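You operate a simulated robot arm through the tools that you are given. There is no shell and no other tool. Be economical: measure what you need, move in short steps, check, and stop when the job is done.

You are at the controls of a simulated robot arm. One attempt, no reset.

Task
Free the red stop, press reset, then restart the outlet and the screw.
Fine: outlet first; leave both running.

Only the result counts: the job must be done as asked and must still hold three seconds after the hand-in. Knocking over, shifting, dropping, spilling or breaking anything else fails it.

Robot
A 7-joint arm with a two-finger parallel gripper, fixed in place. Base frame: the origin is at the foot of the arm, x ahead of it, y to its left, z up. Units: m, rad, N and s.
With the tool pointing down near the work surface it reaches from about 0.36 to 0.78 m from the base axis. Its first joint turns from -2.897 to 2.897 rad. Payload 3.91 kg.
Tool frame: the origin (TCP) lies between the finger pads and is the grasp point; the fingertips stand 0.03 m ahead of it; z points along the fingers, y is the line along which they close. Largest opening 0.11 m; finger width 0.02, thickness 0.01; the body of the gripper, 0.048 by 0.112 m, starts 0.055 m behind the TCP.
Orientation is that of the tool frame in the base frame, as a unit quaternion [w, x, y, z]. With the fingers straight down and closing along the base's y, the tool's x points along the base's -x, its y along +y and its z along -z.

Tools
- The arm moves only by the tool drive_tool. Its argument "targets" is a list of rows, each a list of 7 numbers: the shift along the tool's x, y, z in m, then the turn, a rotation vector about the tool's x, y, z in rad, then the gripper command, from -1 (fully open) to 1 (shut), values between in proportion. In form: [[dx, dy, dz, rx, ry, rz, gripper], ...]. A call has 1 to 20 rows; each row is the pose to reach, as a shift and turn from the pose commanded when the call began, along the tool's axes at that moment. Rows are played at 5 a second. More than 0.05 m and 0.15 rad between two rows, or a gripper value outside its range, and nothing of the call is played. Where a pose cannot be reached the arm comes as near as it can. A force on the tool above 40 N (or 10 N above the force at the start of the call, whichever is more), or a blocked arm, ends the call early, and 0.2 s more pass. The fingers move at their own pace (about 0.153 m/s each) and stop on an object; they squeeze with about 26 N. The grip force told is the motor's: it shows also when the fingers shut on nothing. Time passes only in rows, and 0.2 s behind the last, so rows that repeat a pose let the fingers close. It gives the time, the measured TCP pose, the force on the tool (base axes), the opening and the grip force at its end, in the units of the frame above (readings bear some noise).
- Cameras (640 x 400 px; columns grow to the right, rows downward): "scene" is fixed at [0.049, 0.6512, 1.662]; the picture's right is [-0.76, -0.65, 0.00], its down [-0.55, 0.64, -0.53] and it looks along [0.35, -0.41, -0.84] (base axes); focal length 293 px, centre (320, 200). "wrist" rides on the gripper at [-0.036, 0, -0.057] in the tool frame; the picture's right is [0.00, -1.00, 0.00], its down [0.97, 0.00, -0.24] and it looks along [0.24, 0.00, 0.97] (tool axes); focal length 218 px, centre (320, 200).
- capture(camera): a new picture of that camera. It takes no simulated time.
- slide_trunk(by): slides the trunk up (or, below 0, down) by that many m; the arm rides with it, the base frame stays. It gives what a move gives, with no picture.
- probe_pixels(camera, pixels): for up to 12 pixels [column, row] of the newest picture of that camera ("zoom" is the newest enlarged one), the place [x, y, z] in the base frame of the surface seen there, good to about 0.002 m. It takes no simulated time.
- close_up(camera, box): a new picture of the part [left, top, right, bottom] of that camera's present view, enlarged. It takes no simulated time.
- sign_off(): hands the job in; it is judged then, once.

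Work in short steps. Measure before you move; look again where a grasp or a placing could have gone wrong, and mend it. You have 80 turns and 38 pictures in all, those below and enlarged ones among them. Open the gripper and draw the arm clear of the work before you hand the job in, unless the task says otherwise; then end with one line.

The tools are called after "Emit:" as name(argument=value, ...) on one line, values as JSON. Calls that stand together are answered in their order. drive_tool: Moves the arm, as the interface text tells. Its arguments: {"type":"object","properties":{"targets":{"type":"array","items":{"type":"array","items":{"type":"number"}}}},"required":["targets"]} The other tools are called the same way: slide_trunk (by) slides the trunk up or down; capture (camera) takes a picture; probe_pixels (camera, pixels) gives the place of the surface under pixels of a picture; close_up (camera, box) takes an enlarged picture of a part of a camera's view; sign_off () hands the job in.

At the start:

```text
clock: 0.0
tool_pos: [0.3476, 0.2376, 1.25]
tool_rot: [0.0, 0.0, 1.0, 0.0]
ft_force: [0.0, 0.1, -0.5]
opening: 0.1104
finger_force: 0.0
trunk travel left (down, up): [-0.575, 0.035]
```

scene: 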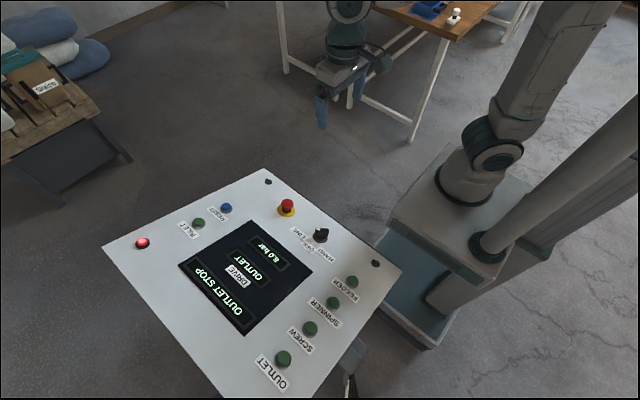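
wrist: 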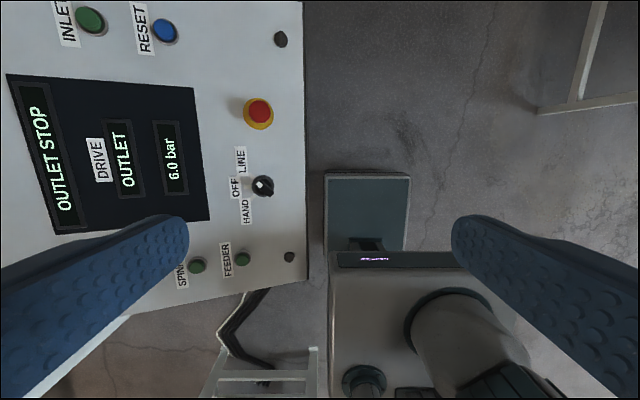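

The panel shows a red stop (287,206), selector (321,235), reset (226,208), and green buttons on the right. I take an enlarged view to read it.

Emit:
close_up(camera="scene", box=[100, 160, 420, 400])

Emit:
probe_pixels(camera="scene", pixels=[[288, 203], [226, 207], [198, 222], [321, 233], [351, 281], [333, 302], [310, 327], [284, 357], [143, 242], [200, 215], [380, 290], [240, 190]])

```text
1.67 times, centred on (260, 280) of scene
```

zoom: 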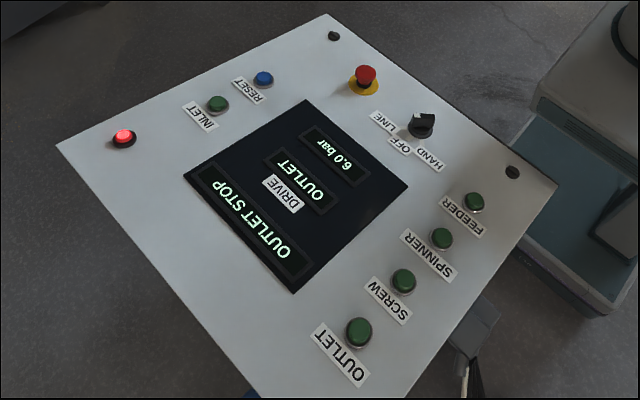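

```text
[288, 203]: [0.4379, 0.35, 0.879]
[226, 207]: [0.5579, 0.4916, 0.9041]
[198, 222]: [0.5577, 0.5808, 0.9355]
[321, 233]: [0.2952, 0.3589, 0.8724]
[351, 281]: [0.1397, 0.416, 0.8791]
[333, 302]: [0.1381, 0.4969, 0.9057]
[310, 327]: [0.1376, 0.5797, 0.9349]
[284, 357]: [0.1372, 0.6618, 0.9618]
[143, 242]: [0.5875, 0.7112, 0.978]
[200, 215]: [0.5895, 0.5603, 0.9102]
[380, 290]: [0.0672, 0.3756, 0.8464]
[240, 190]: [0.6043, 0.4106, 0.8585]
```

Panel rises with y at about 18.6°. I look closer at the stop and selector, and display.

Emit:
close_up(camera="wrist", box=[200, 70, 320, 145])

Emit:
close_up(camera="wrist", box=[200, 140, 320, 215])

Emit:
close_up(camera="scene", box=[260, 185, 356, 245])

```text
5.33 times, centred on (260, 108) of wrist
```

zoom: 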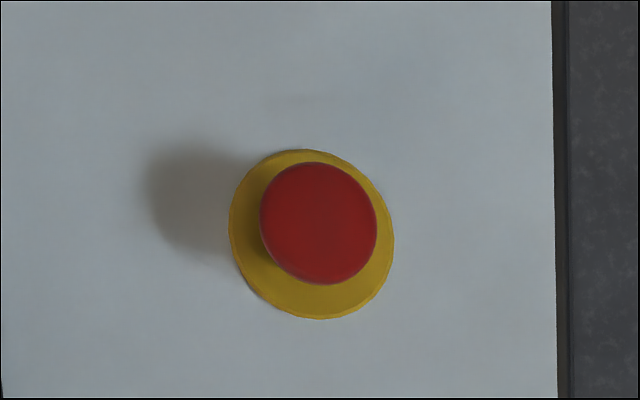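

```text
5.33 times, centred on (260, 178) of wrist
```

zoom: 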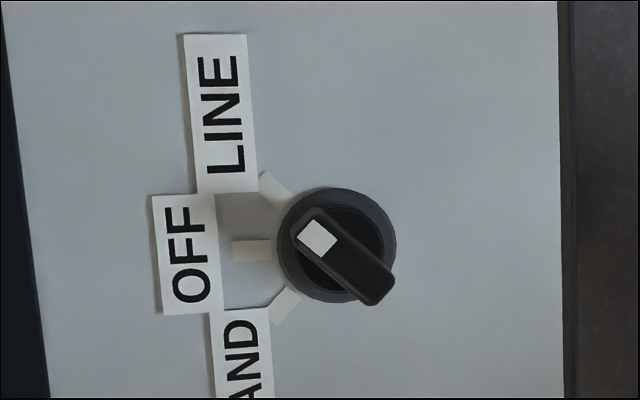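

```text
6.67 times, centred on (308, 215) of scene
```

zoom: 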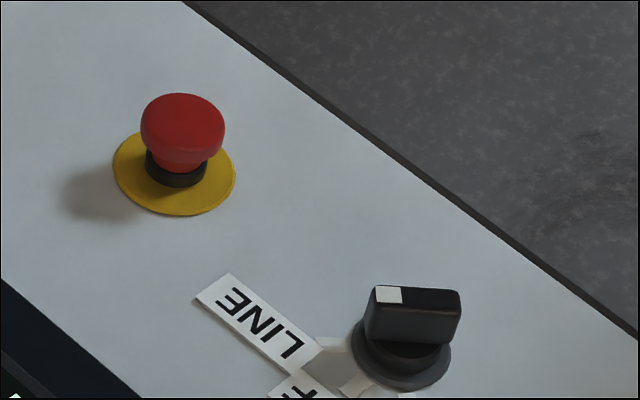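

The selector points at LINE; I leave it. Now I measure the mushroom's head, waist and plate, and buttons' caps precisely in this zoom.

Emit:
probe_pixels(camera="zoom", pixels=[[182, 110], [148, 125], [218, 125], [182, 138], [180, 165], [177, 182], [180, 205], [125, 170], [230, 180], [60, 60], [420, 290], [280, 150]])

Emit:
probe_pixels(camera="wrist", pixels=[[259, 111], [250, 111], [269, 112], [259, 103], [259, 121], [263, 185], [165, 30], [160, 30], [197, 265], [242, 258]])

```text
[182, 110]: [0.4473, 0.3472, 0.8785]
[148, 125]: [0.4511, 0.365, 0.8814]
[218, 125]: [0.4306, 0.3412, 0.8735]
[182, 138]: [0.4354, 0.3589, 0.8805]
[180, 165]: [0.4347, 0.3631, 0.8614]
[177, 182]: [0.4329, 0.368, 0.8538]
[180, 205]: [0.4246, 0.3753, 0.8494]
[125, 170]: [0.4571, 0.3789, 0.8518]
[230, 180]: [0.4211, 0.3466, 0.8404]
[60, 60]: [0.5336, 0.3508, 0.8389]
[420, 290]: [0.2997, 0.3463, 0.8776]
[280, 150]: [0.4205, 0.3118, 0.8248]
```

```text
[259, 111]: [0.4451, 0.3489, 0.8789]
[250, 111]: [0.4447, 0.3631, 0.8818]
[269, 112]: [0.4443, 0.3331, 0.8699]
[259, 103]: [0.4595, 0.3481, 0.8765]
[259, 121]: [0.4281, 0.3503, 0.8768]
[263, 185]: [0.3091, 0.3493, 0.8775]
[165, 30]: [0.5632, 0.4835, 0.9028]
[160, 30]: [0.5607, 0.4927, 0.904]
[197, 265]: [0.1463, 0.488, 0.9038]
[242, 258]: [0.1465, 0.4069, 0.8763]
```

Head centre ≈ (0.443,0.350,0.879), about 39 mm over the plate; normal (0,-0.319,0.948). I tilt the tool to the normal (-0.325 about tool x) and move to 0.15 m above the plate on the stop's axis.

Emit:
drive_tool(targets=[[-0.0136, 0.011, 0.038, -0.0464, 0, 0, -0.3], [-0.0273, 0.022, 0.076, -0.0929, 0, 0, -0.3], [-0.0409, 0.033, 0.114, -0.1393, 0, 0, -0.3], [-0.0545, 0.044, 0.152, -0.1857, 0, 0, -0.3], [-0.0681, 0.055, 0.19, -0.2321, 0, 0, -0.3], [-0.0818, 0.066, 0.228, -0.2786, 0, 0, -0.3], [-0.0954, 0.077, 0.266, -0.325, 0, 0, -0.3], [-0.0954, 0.077, 0.266, -0.325, 0, 0, -0.3]])

```text
clock: 1.8
tool_pos: [0.4435, 0.313, 0.9821]
tool_rot: [0.0, 0.0, 0.987, 0.162]
ft_force: [-0.2, 0.3, -0.3]
opening: 0.0716
finger_force: 0.2
trunk travel left (down, up): [-0.575, 0.035]
```

Pose reached as wanted. I check alignment with the wrist camera.

Emit:
capture(camera="wrist")

```text
31 pictures are left
```

wrist: 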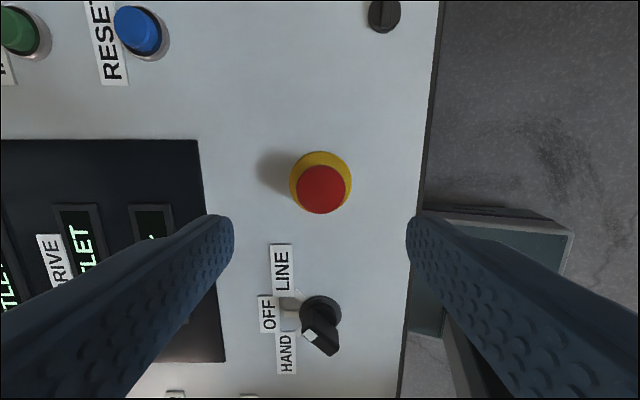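

Centred on column 320. I descend along tool z by 0.103 and close on the head.

Emit:
drive_tool(targets=[[0, 0, 0.035, 0, 0, 0, -0.3], [0, 0, 0.07, 0, 0, 0, -0.3], [0, 0, 0.09, 0, 0, 0, -0.3], [0, 0, 0.103, 0, 0, 0, -0.3], [0, 0, 0.103, 0, 0, 0, -0.3], [0, 0, 0.103, 0, 0, 0, 0.6], [0, 0, 0.103, 0, 0, 0, 0.6], [0, 0, 0.103, 0, 0, 0, 0.6]])

```text
clock: 3.6
tool_pos: [0.4425, 0.3456, 0.8836]
tool_rot: [-0.001, 0.0, 0.987, 0.162]
ft_force: [-2.5, -4.9, -5.7]
opening: 0.039
finger_force: 44.6
trunk travel left (down, up): [-0.575, 0.035]
```

Gripped at 39 mm. I twist clockwise (+z of the tool) in small steps.

Emit:
drive_tool(targets=[[0, 0, 0, 0, 0, 0.1, 0.6], [0, 0, 0, 0, 0, 0.2, 0.6], [0, 0, 0, 0, 0, 0.3, 0.6], [0, 0, 0, 0, 0, 0.4, 0.6], [0, 0, 0, 0, 0, 0.5, 0.6], [0, 0, 0, 0, 0, 0.6, 0.6], [0, 0, 0, 0, 0, 0.7, 0.6], [0, 0, 0, 0, 0, 0.8, 0.6]])

Emit:
close_up(camera="scene", box=[100, 160, 420, 400])

```text
clock: 5.3
tool_pos: [0.4434, 0.3458, 0.8906]
tool_rot: [-0.056, 0.359, 0.919, 0.154]
ft_force: [-8.7, -14.6, 25.1]
opening: 0.039
finger_force: 44.9
trunk travel left (down, up): [-0.575, 0.035]
stopped in row 8: the force on the tool passed its limit (the readings are from after the stop); the commanded pose is now the measured one
```

```text
1.67 times, centred on (260, 280) of scene
```

zoom: 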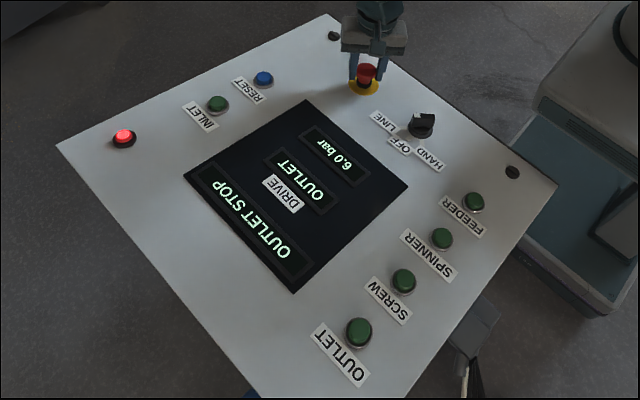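

The head pushed the tool up by ~7 mm at about 0.78 rad: it seems to have popped out. I open and retreat along the normal, turning back while clear.

Emit:
drive_tool(targets=[[0, 0, 0, 0, 0, 0, -0.3], [0, 0, 0, 0, 0, 0, -0.3], [0, 0, -0.03, 0, 0, 0, -0.3], [0, 0, -0.07, 0, 0, 0, -0.3], [0, 0, -0.1, 0, 0, -0.14, -0.3], [0, 0, -0.1, 0, 0, -0.28, -0.3], [0, 0, -0.1, 0, 0, -0.42, -0.3], [0, 0, -0.1, 0, 0, -0.56, -0.3], [0, 0, -0.1, 0, 0, -0.7, 1], [0, 0, -0.1, 0, 0, -0.78, 1], [0, 0, -0.1, 0, 0, -0.78, 1]])

Emit:
close_up(camera="scene", box=[180, 170, 340, 290])

Emit:
capture(camera="wrist")

```text
clock: 7.7
tool_pos: [0.4442, 0.3166, 0.9823]
tool_rot: [0.005, -0.017, 0.987, 0.162]
ft_force: [1.2, 0.1, -0.5]
opening: 0.0
finger_force: 25.7
trunk travel left (down, up): [-0.575, 0.035]
```

```text
3.33 times, centred on (260, 230) of scene
```

zoom: 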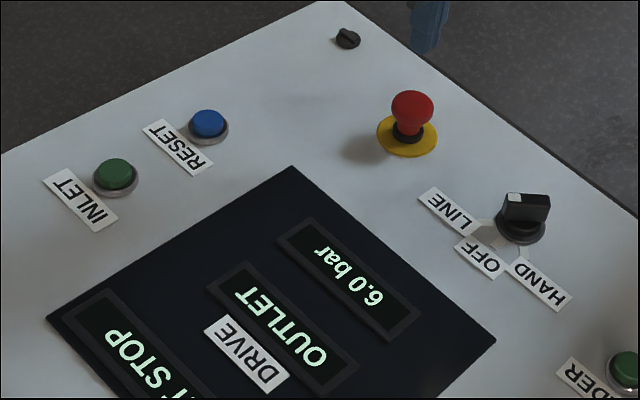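

```text
28 pictures are left
```

wrist: 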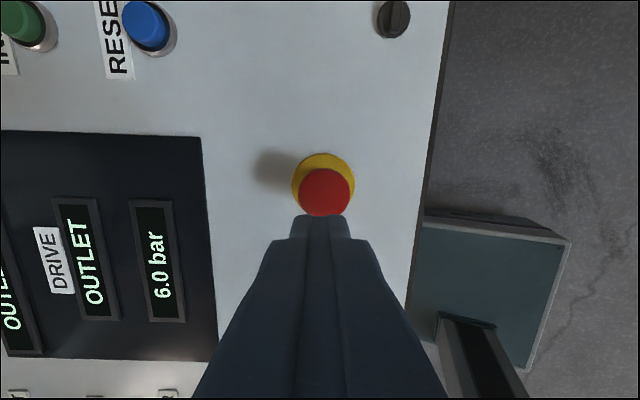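

The stop is up. I probe the reset cap and its surround, plus the red head's new top.

Emit:
probe_pixels(camera="zoom", pixels=[[209, 119], [195, 119], [223, 119], [209, 112], [209, 127], [225, 140], [250, 110], [412, 102]])

Emit:
probe_pixels(camera="wrist", pixels=[[146, 25], [135, 25], [160, 25], [146, 10], [146, 38], [171, 40], [325, 192]])

```text
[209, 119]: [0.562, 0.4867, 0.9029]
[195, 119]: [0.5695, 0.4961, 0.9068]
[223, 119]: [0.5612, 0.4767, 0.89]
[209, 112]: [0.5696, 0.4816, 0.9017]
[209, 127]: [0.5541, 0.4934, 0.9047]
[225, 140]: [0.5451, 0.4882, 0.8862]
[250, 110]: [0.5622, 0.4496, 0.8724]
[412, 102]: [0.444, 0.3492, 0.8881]
```

```text
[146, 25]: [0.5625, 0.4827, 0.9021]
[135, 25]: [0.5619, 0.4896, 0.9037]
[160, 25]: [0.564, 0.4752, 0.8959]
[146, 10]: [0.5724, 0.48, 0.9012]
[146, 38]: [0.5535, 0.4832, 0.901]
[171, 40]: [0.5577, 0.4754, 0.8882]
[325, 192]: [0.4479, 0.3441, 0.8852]
```

Reset cap centre ≈ (0.562,0.4855,0.9025). I move closed fingertips to 30 mm above it along the normal.

Emit:
drive_tool(targets=[[-0.0244, 0.0261, 0.014, 0, 0, 0.01, 1], [-0.0488, 0.0522, 0.028, 0, 0, 0.02, 1], [-0.0733, 0.0783, 0.042, 0, 0, 0.03, 1], [-0.0977, 0.1044, 0.056, 0, 0, 0.034, 1], [-0.1221, 0.1305, 0.0701, 0, 0, 0.034, 1], [-0.1221, 0.1305, 0.0701, 0, 0, 0.034, 1]])

Emit:
capture(camera="wrist")

```text
clock: 9.1
tool_pos: [0.564, 0.4653, 0.9592]
tool_rot: [0.002, 0.0, 0.987, 0.163]
ft_force: [0.3, 0.0, -0.1]
opening: 0.0
finger_force: 26.2
trunk travel left (down, up): [-0.575, 0.035]
```

```text
27 pictures are left
```

wrist: 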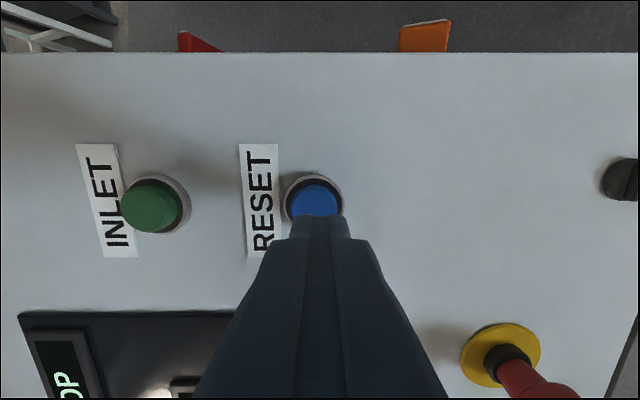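

Aligned over reset. I press down in small steps up to 7 mm beyond the cap's top, then withdraw.

Emit:
drive_tool(targets=[[0, 0, 0.02, 0, 0, 0, 1], [0, 0, 0.028, 0, 0, 0, 1], [0, 0, 0.031, 0, 0, 0, 1], [0, 0, 0.033, 0, 0, 0, 1], [0, 0, 0.035, 0, 0, 0, 1], [0, 0, 0.037, 0, 0, 0, 1]])

Emit:
close_up(camera="scene", box=[100, 160, 420, 400])

```text
clock: 10.5
tool_pos: [0.5614, 0.4766, 0.9263]
tool_rot: [0.004, 0.001, 0.987, 0.164]
ft_force: [-0.9, -3.7, 6.5]
opening: 0.0001
finger_force: 26.2
trunk travel left (down, up): [-0.575, 0.035]
```

```text
1.67 times, centred on (260, 280) of scene
```

zoom: 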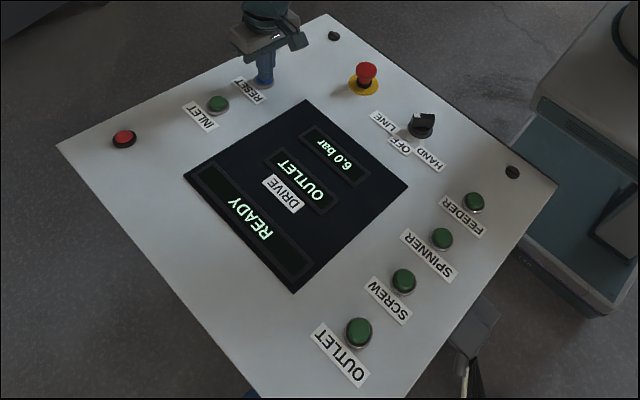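

Display reads READY and the lamp is off. I withdraw to 0.12 m and probe the OUTLET and SCREW caps.

Emit:
drive_tool(targets=[[0, 0, -0.02, 0, 0, 0, 1], [0, 0, -0.06, 0, 0, 0, 1], [0, 0, -0.09, 0, 0, 0, 1], [0, 0, -0.09, 0, 0, 0, 1]])

Emit:
close_up(camera="scene", box=[240, 280, 400, 400])

```text
clock: 11.5
tool_pos: [0.5617, 0.4487, 1.0118]
tool_rot: [0.002, 0.0, 0.987, 0.162]
ft_force: [0.3, 0.9, -0.5]
opening: 0.0001
finger_force: 26.5
trunk travel left (down, up): [-0.575, 0.035]
```

```text
3.33 times, centred on (320, 340) of scene
```

zoom: 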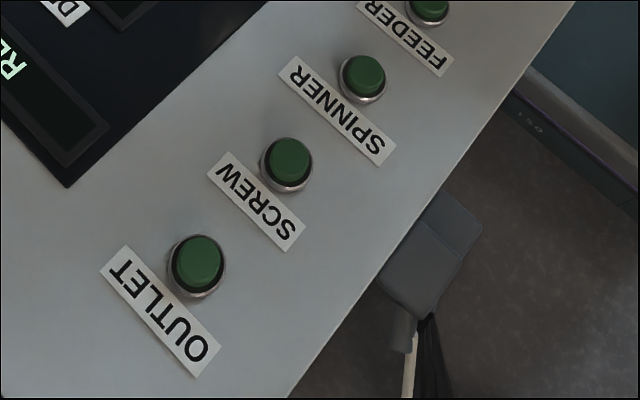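

Emit:
probe_pixels(camera="zoom", pixels=[[202, 258], [186, 258], [218, 258], [202, 242], [202, 272], [290, 157], [275, 157], [305, 157], [290, 144], [290, 170]])

```text
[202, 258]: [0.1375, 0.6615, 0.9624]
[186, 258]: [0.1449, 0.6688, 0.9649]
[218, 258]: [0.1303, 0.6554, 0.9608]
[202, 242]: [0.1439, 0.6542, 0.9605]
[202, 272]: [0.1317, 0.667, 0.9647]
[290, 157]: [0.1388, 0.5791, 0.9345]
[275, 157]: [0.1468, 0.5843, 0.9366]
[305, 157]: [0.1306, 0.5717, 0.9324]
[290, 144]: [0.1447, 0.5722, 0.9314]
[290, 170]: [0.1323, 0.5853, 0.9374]
```

Outlet cap centre is (0.138,0.661,0.9625), screw (0.1385,0.5785,0.9345). I travel high over the panel to 30 mm above the OUTLET cap.

Emit:
drive_tool(targets=[[0.0353, 0.0155, 0, 0, 0, 0, 1], [0.0706, 0.0309, 0, 0, 0, 0, 1], [0.1059, 0.0464, 0, 0, 0, 0, 1], [0.1412, 0.0619, 0, 0, 0, 0, 1], [0.1765, 0.0773, 0, 0, 0, 0, 1], [0.2118, 0.0928, 0, 0, 0, 0, 1], [0.2471, 0.1083, 0, 0, 0, 0, 1], [0.2824, 0.1237, 0, 0, 0, 0, 1], [0.3177, 0.1392, 0, 0, 0, 0, 1], [0.353, 0.1547, 0, 0, 0, 0, 1], [0.3883, 0.1701, 0, 0, 0, 0, 1], [0.4237, 0.1856, 0, 0, 0, 0, 1], [0.4237, 0.1856, 0.03, 0, 0, 0, 1], [0.4237, 0.1856, 0.0544, 0, 0, 0, 1], [0.4237, 0.1856, 0.0544, 0, 0, 0, 1]])

Emit:
capture(camera="wrist")

```text
clock: 14.7
tool_pos: [0.1379, 0.6441, 1.013]
tool_rot: [0.002, 0.0, 0.987, 0.163]
ft_force: [-0.1, -0.7, 0.4]
opening: 0.0002
finger_force: 26.0
trunk travel left (down, up): [-0.575, 0.035]
```

```text
24 pictures are left
```

wrist: 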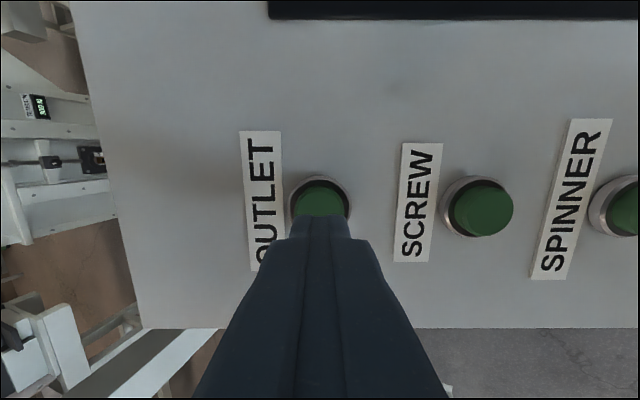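

Centred over OUTLET, tips about 23 mm above the cap. I press in steps to ~6-7 mm beyond its top.

Emit:
drive_tool(targets=[[0, 0, 0.015, 0, 0, 0, 1], [0, 0, 0.022, 0, 0, 0, 1], [0, 0, 0.025, 0, 0, 0, 1], [0, 0, 0.027, 0, 0, 0, 1], [0, 0, 0.029, 0, 0, 0, 1], [0, 0, 0.03, 0, 0, 0, 1]])

Emit:
close_up(camera="scene", box=[100, 160, 420, 400])

```text
clock: 16.1
tool_pos: [0.138, 0.6535, 0.9876]
tool_rot: [0.003, 0.0, 0.987, 0.163]
ft_force: [-0.9, 1.4, 2.9]
opening: 0.0
finger_force: 25.7
trunk travel left (down, up): [-0.575, 0.035]
```

```text
1.67 times, centred on (260, 280) of scene
```

zoom: 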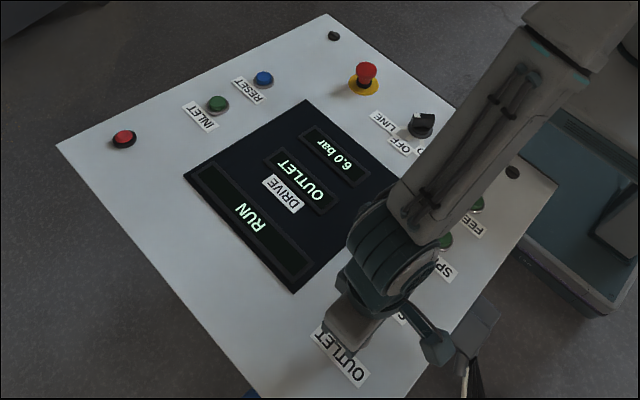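

Display: RUN / OUTLET. I withdraw 50 mm, shift -0.087 along tool y to above SCREW, and check it still runs.

Emit:
drive_tool(targets=[[0, 0, -0.02, 0, 0, 0, 1], [0, 0, -0.05, 0, 0, 0, 1], [0, -0.03, -0.05, 0, 0, 0, 1], [0, -0.06, -0.05, 0, 0, 0, 1], [0, -0.088, -0.05, 0, 0, 0, 1], [0, -0.088, -0.03, 0, 0, 0, 1], [0, -0.088, -0.03, 0, 0, 0, 1]])

Emit:
capture(camera="wrist")

Emit:
close_up(camera="scene", box=[100, 160, 420, 400])

```text
clock: 17.7
tool_pos: [0.1381, 0.5591, 0.9876]
tool_rot: [0.002, 0.001, 0.987, 0.163]
ft_force: [-0.2, 0.0, 0.1]
opening: 0.0
finger_force: 25.7
trunk travel left (down, up): [-0.575, 0.035]
```

```text
22 pictures are left
```

wrist: 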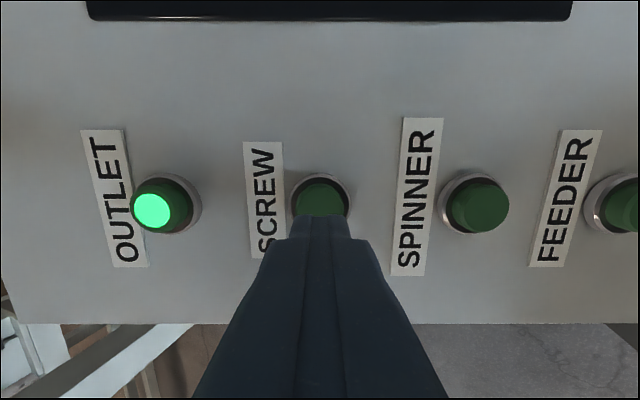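

```text
1.67 times, centred on (260, 280) of scene
```

zoom: 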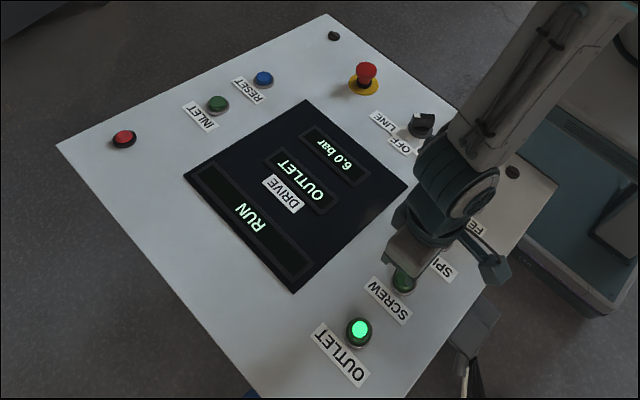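

OUTLET is lit and steady; the tips are ~26 mm over SCREW, centred. I press it.

Emit:
drive_tool(targets=[[0, 0, 0.018, 0, 0, 0, 1], [0, 0, 0.025, 0, 0, 0, 1], [0, 0, 0.028, 0, 0, 0, 1], [0, 0, 0.03, 0, 0, 0, 1], [0, 0, 0.032, 0, 0, 0, 1], [0, 0, 0.033, 0, 0, 0, 1]])

Emit:
close_up(camera="scene", box=[100, 160, 420, 400])

```text
clock: 19.1
tool_pos: [0.1379, 0.5686, 0.9579]
tool_rot: [0.002, 0.0, 0.987, 0.163]
ft_force: [-0.5, -5.3, 10.0]
opening: 0.0
finger_force: 25.7
trunk travel left (down, up): [-0.575, 0.035]
```

```text
1.67 times, centred on (260, 280) of scene
```

zoom: 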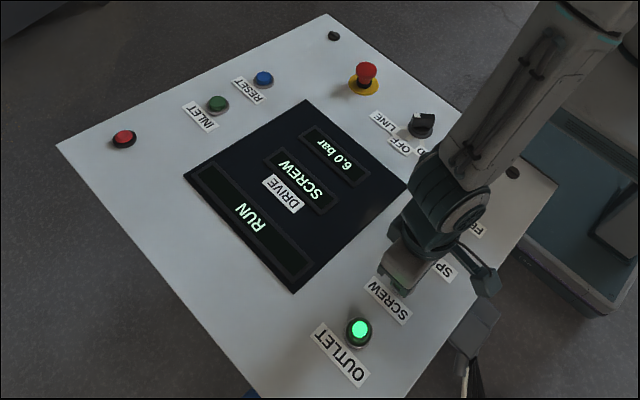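

Display: RUN / SCREW. I withdraw well above the panel, open the gripper, and check both lamps hold.

Emit:
drive_tool(targets=[[0, 0, -0.02, 0, 0, 0, 1], [0, 0, -0.06, 0, 0, 0, 1], [0, 0, -0.1, 0, 0, 0, 1], [0, 0, -0.14, 0, 0, 0, 1], [0, 0, -0.18, 0, 0, 0, -1], [0, 0, -0.21, 0, 0, 0, -1], [0, 0, -0.21, 0, 0, 0, -1], [0, 0, -0.21, 0, 0, 0, -1], [0, 0, -0.21, 0, 0, 0, -1], [0, 0, -0.21, 0, 0, 0, -1], [0, 0, -0.21, 0, 0, 0, -1], [0, 0, -0.21, 0, 0, 0, -1], [0, 0, -0.21, 0, 0, 0, -1], [0, 0, -0.21, 0, 0, 0, -1], [0, 0, -0.21, 0, 0, 0, -1], [0, 0, -0.21, 0, 0, 0, -1]])

Emit:
capture(camera="scene")

Emit:
capture(camera="wrist")

```text
clock: 22.5
tool_pos: [0.1379, 0.5025, 1.1562]
tool_rot: [0.003, -0.001, 0.987, 0.163]
ft_force: [-0.9, -1.0, -1.5]
opening: 0.1101
finger_force: 0.1
trunk travel left (down, up): [-0.575, 0.035]
```

```text
19 pictures are left
```

scene: 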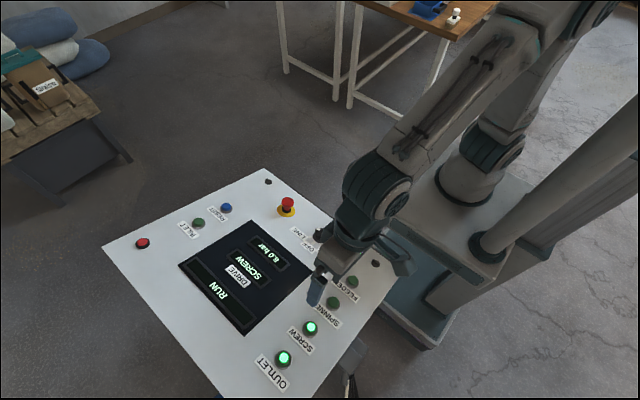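

```text
18 pictures are left
```

wrist: 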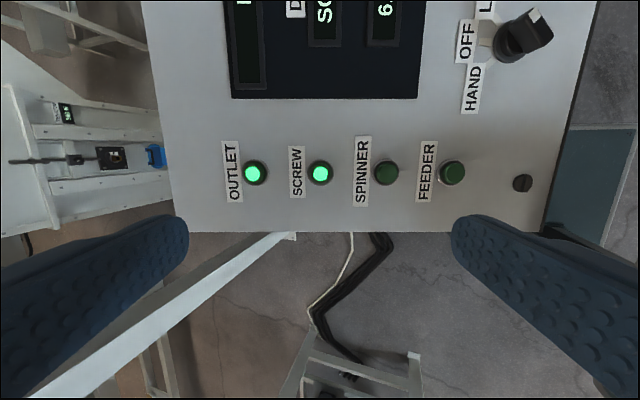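

OUTLET (284,358) and SCREW (310,328) are both lit, the display reads RUN, and the arm is clear with the gripper open. I hand in.

Emit:
sign_off()

```text
The job is handed in.
```

The red stop is freed and reset pressed; I restarted the outlet first, then the screw, and both were still running when I handed in.
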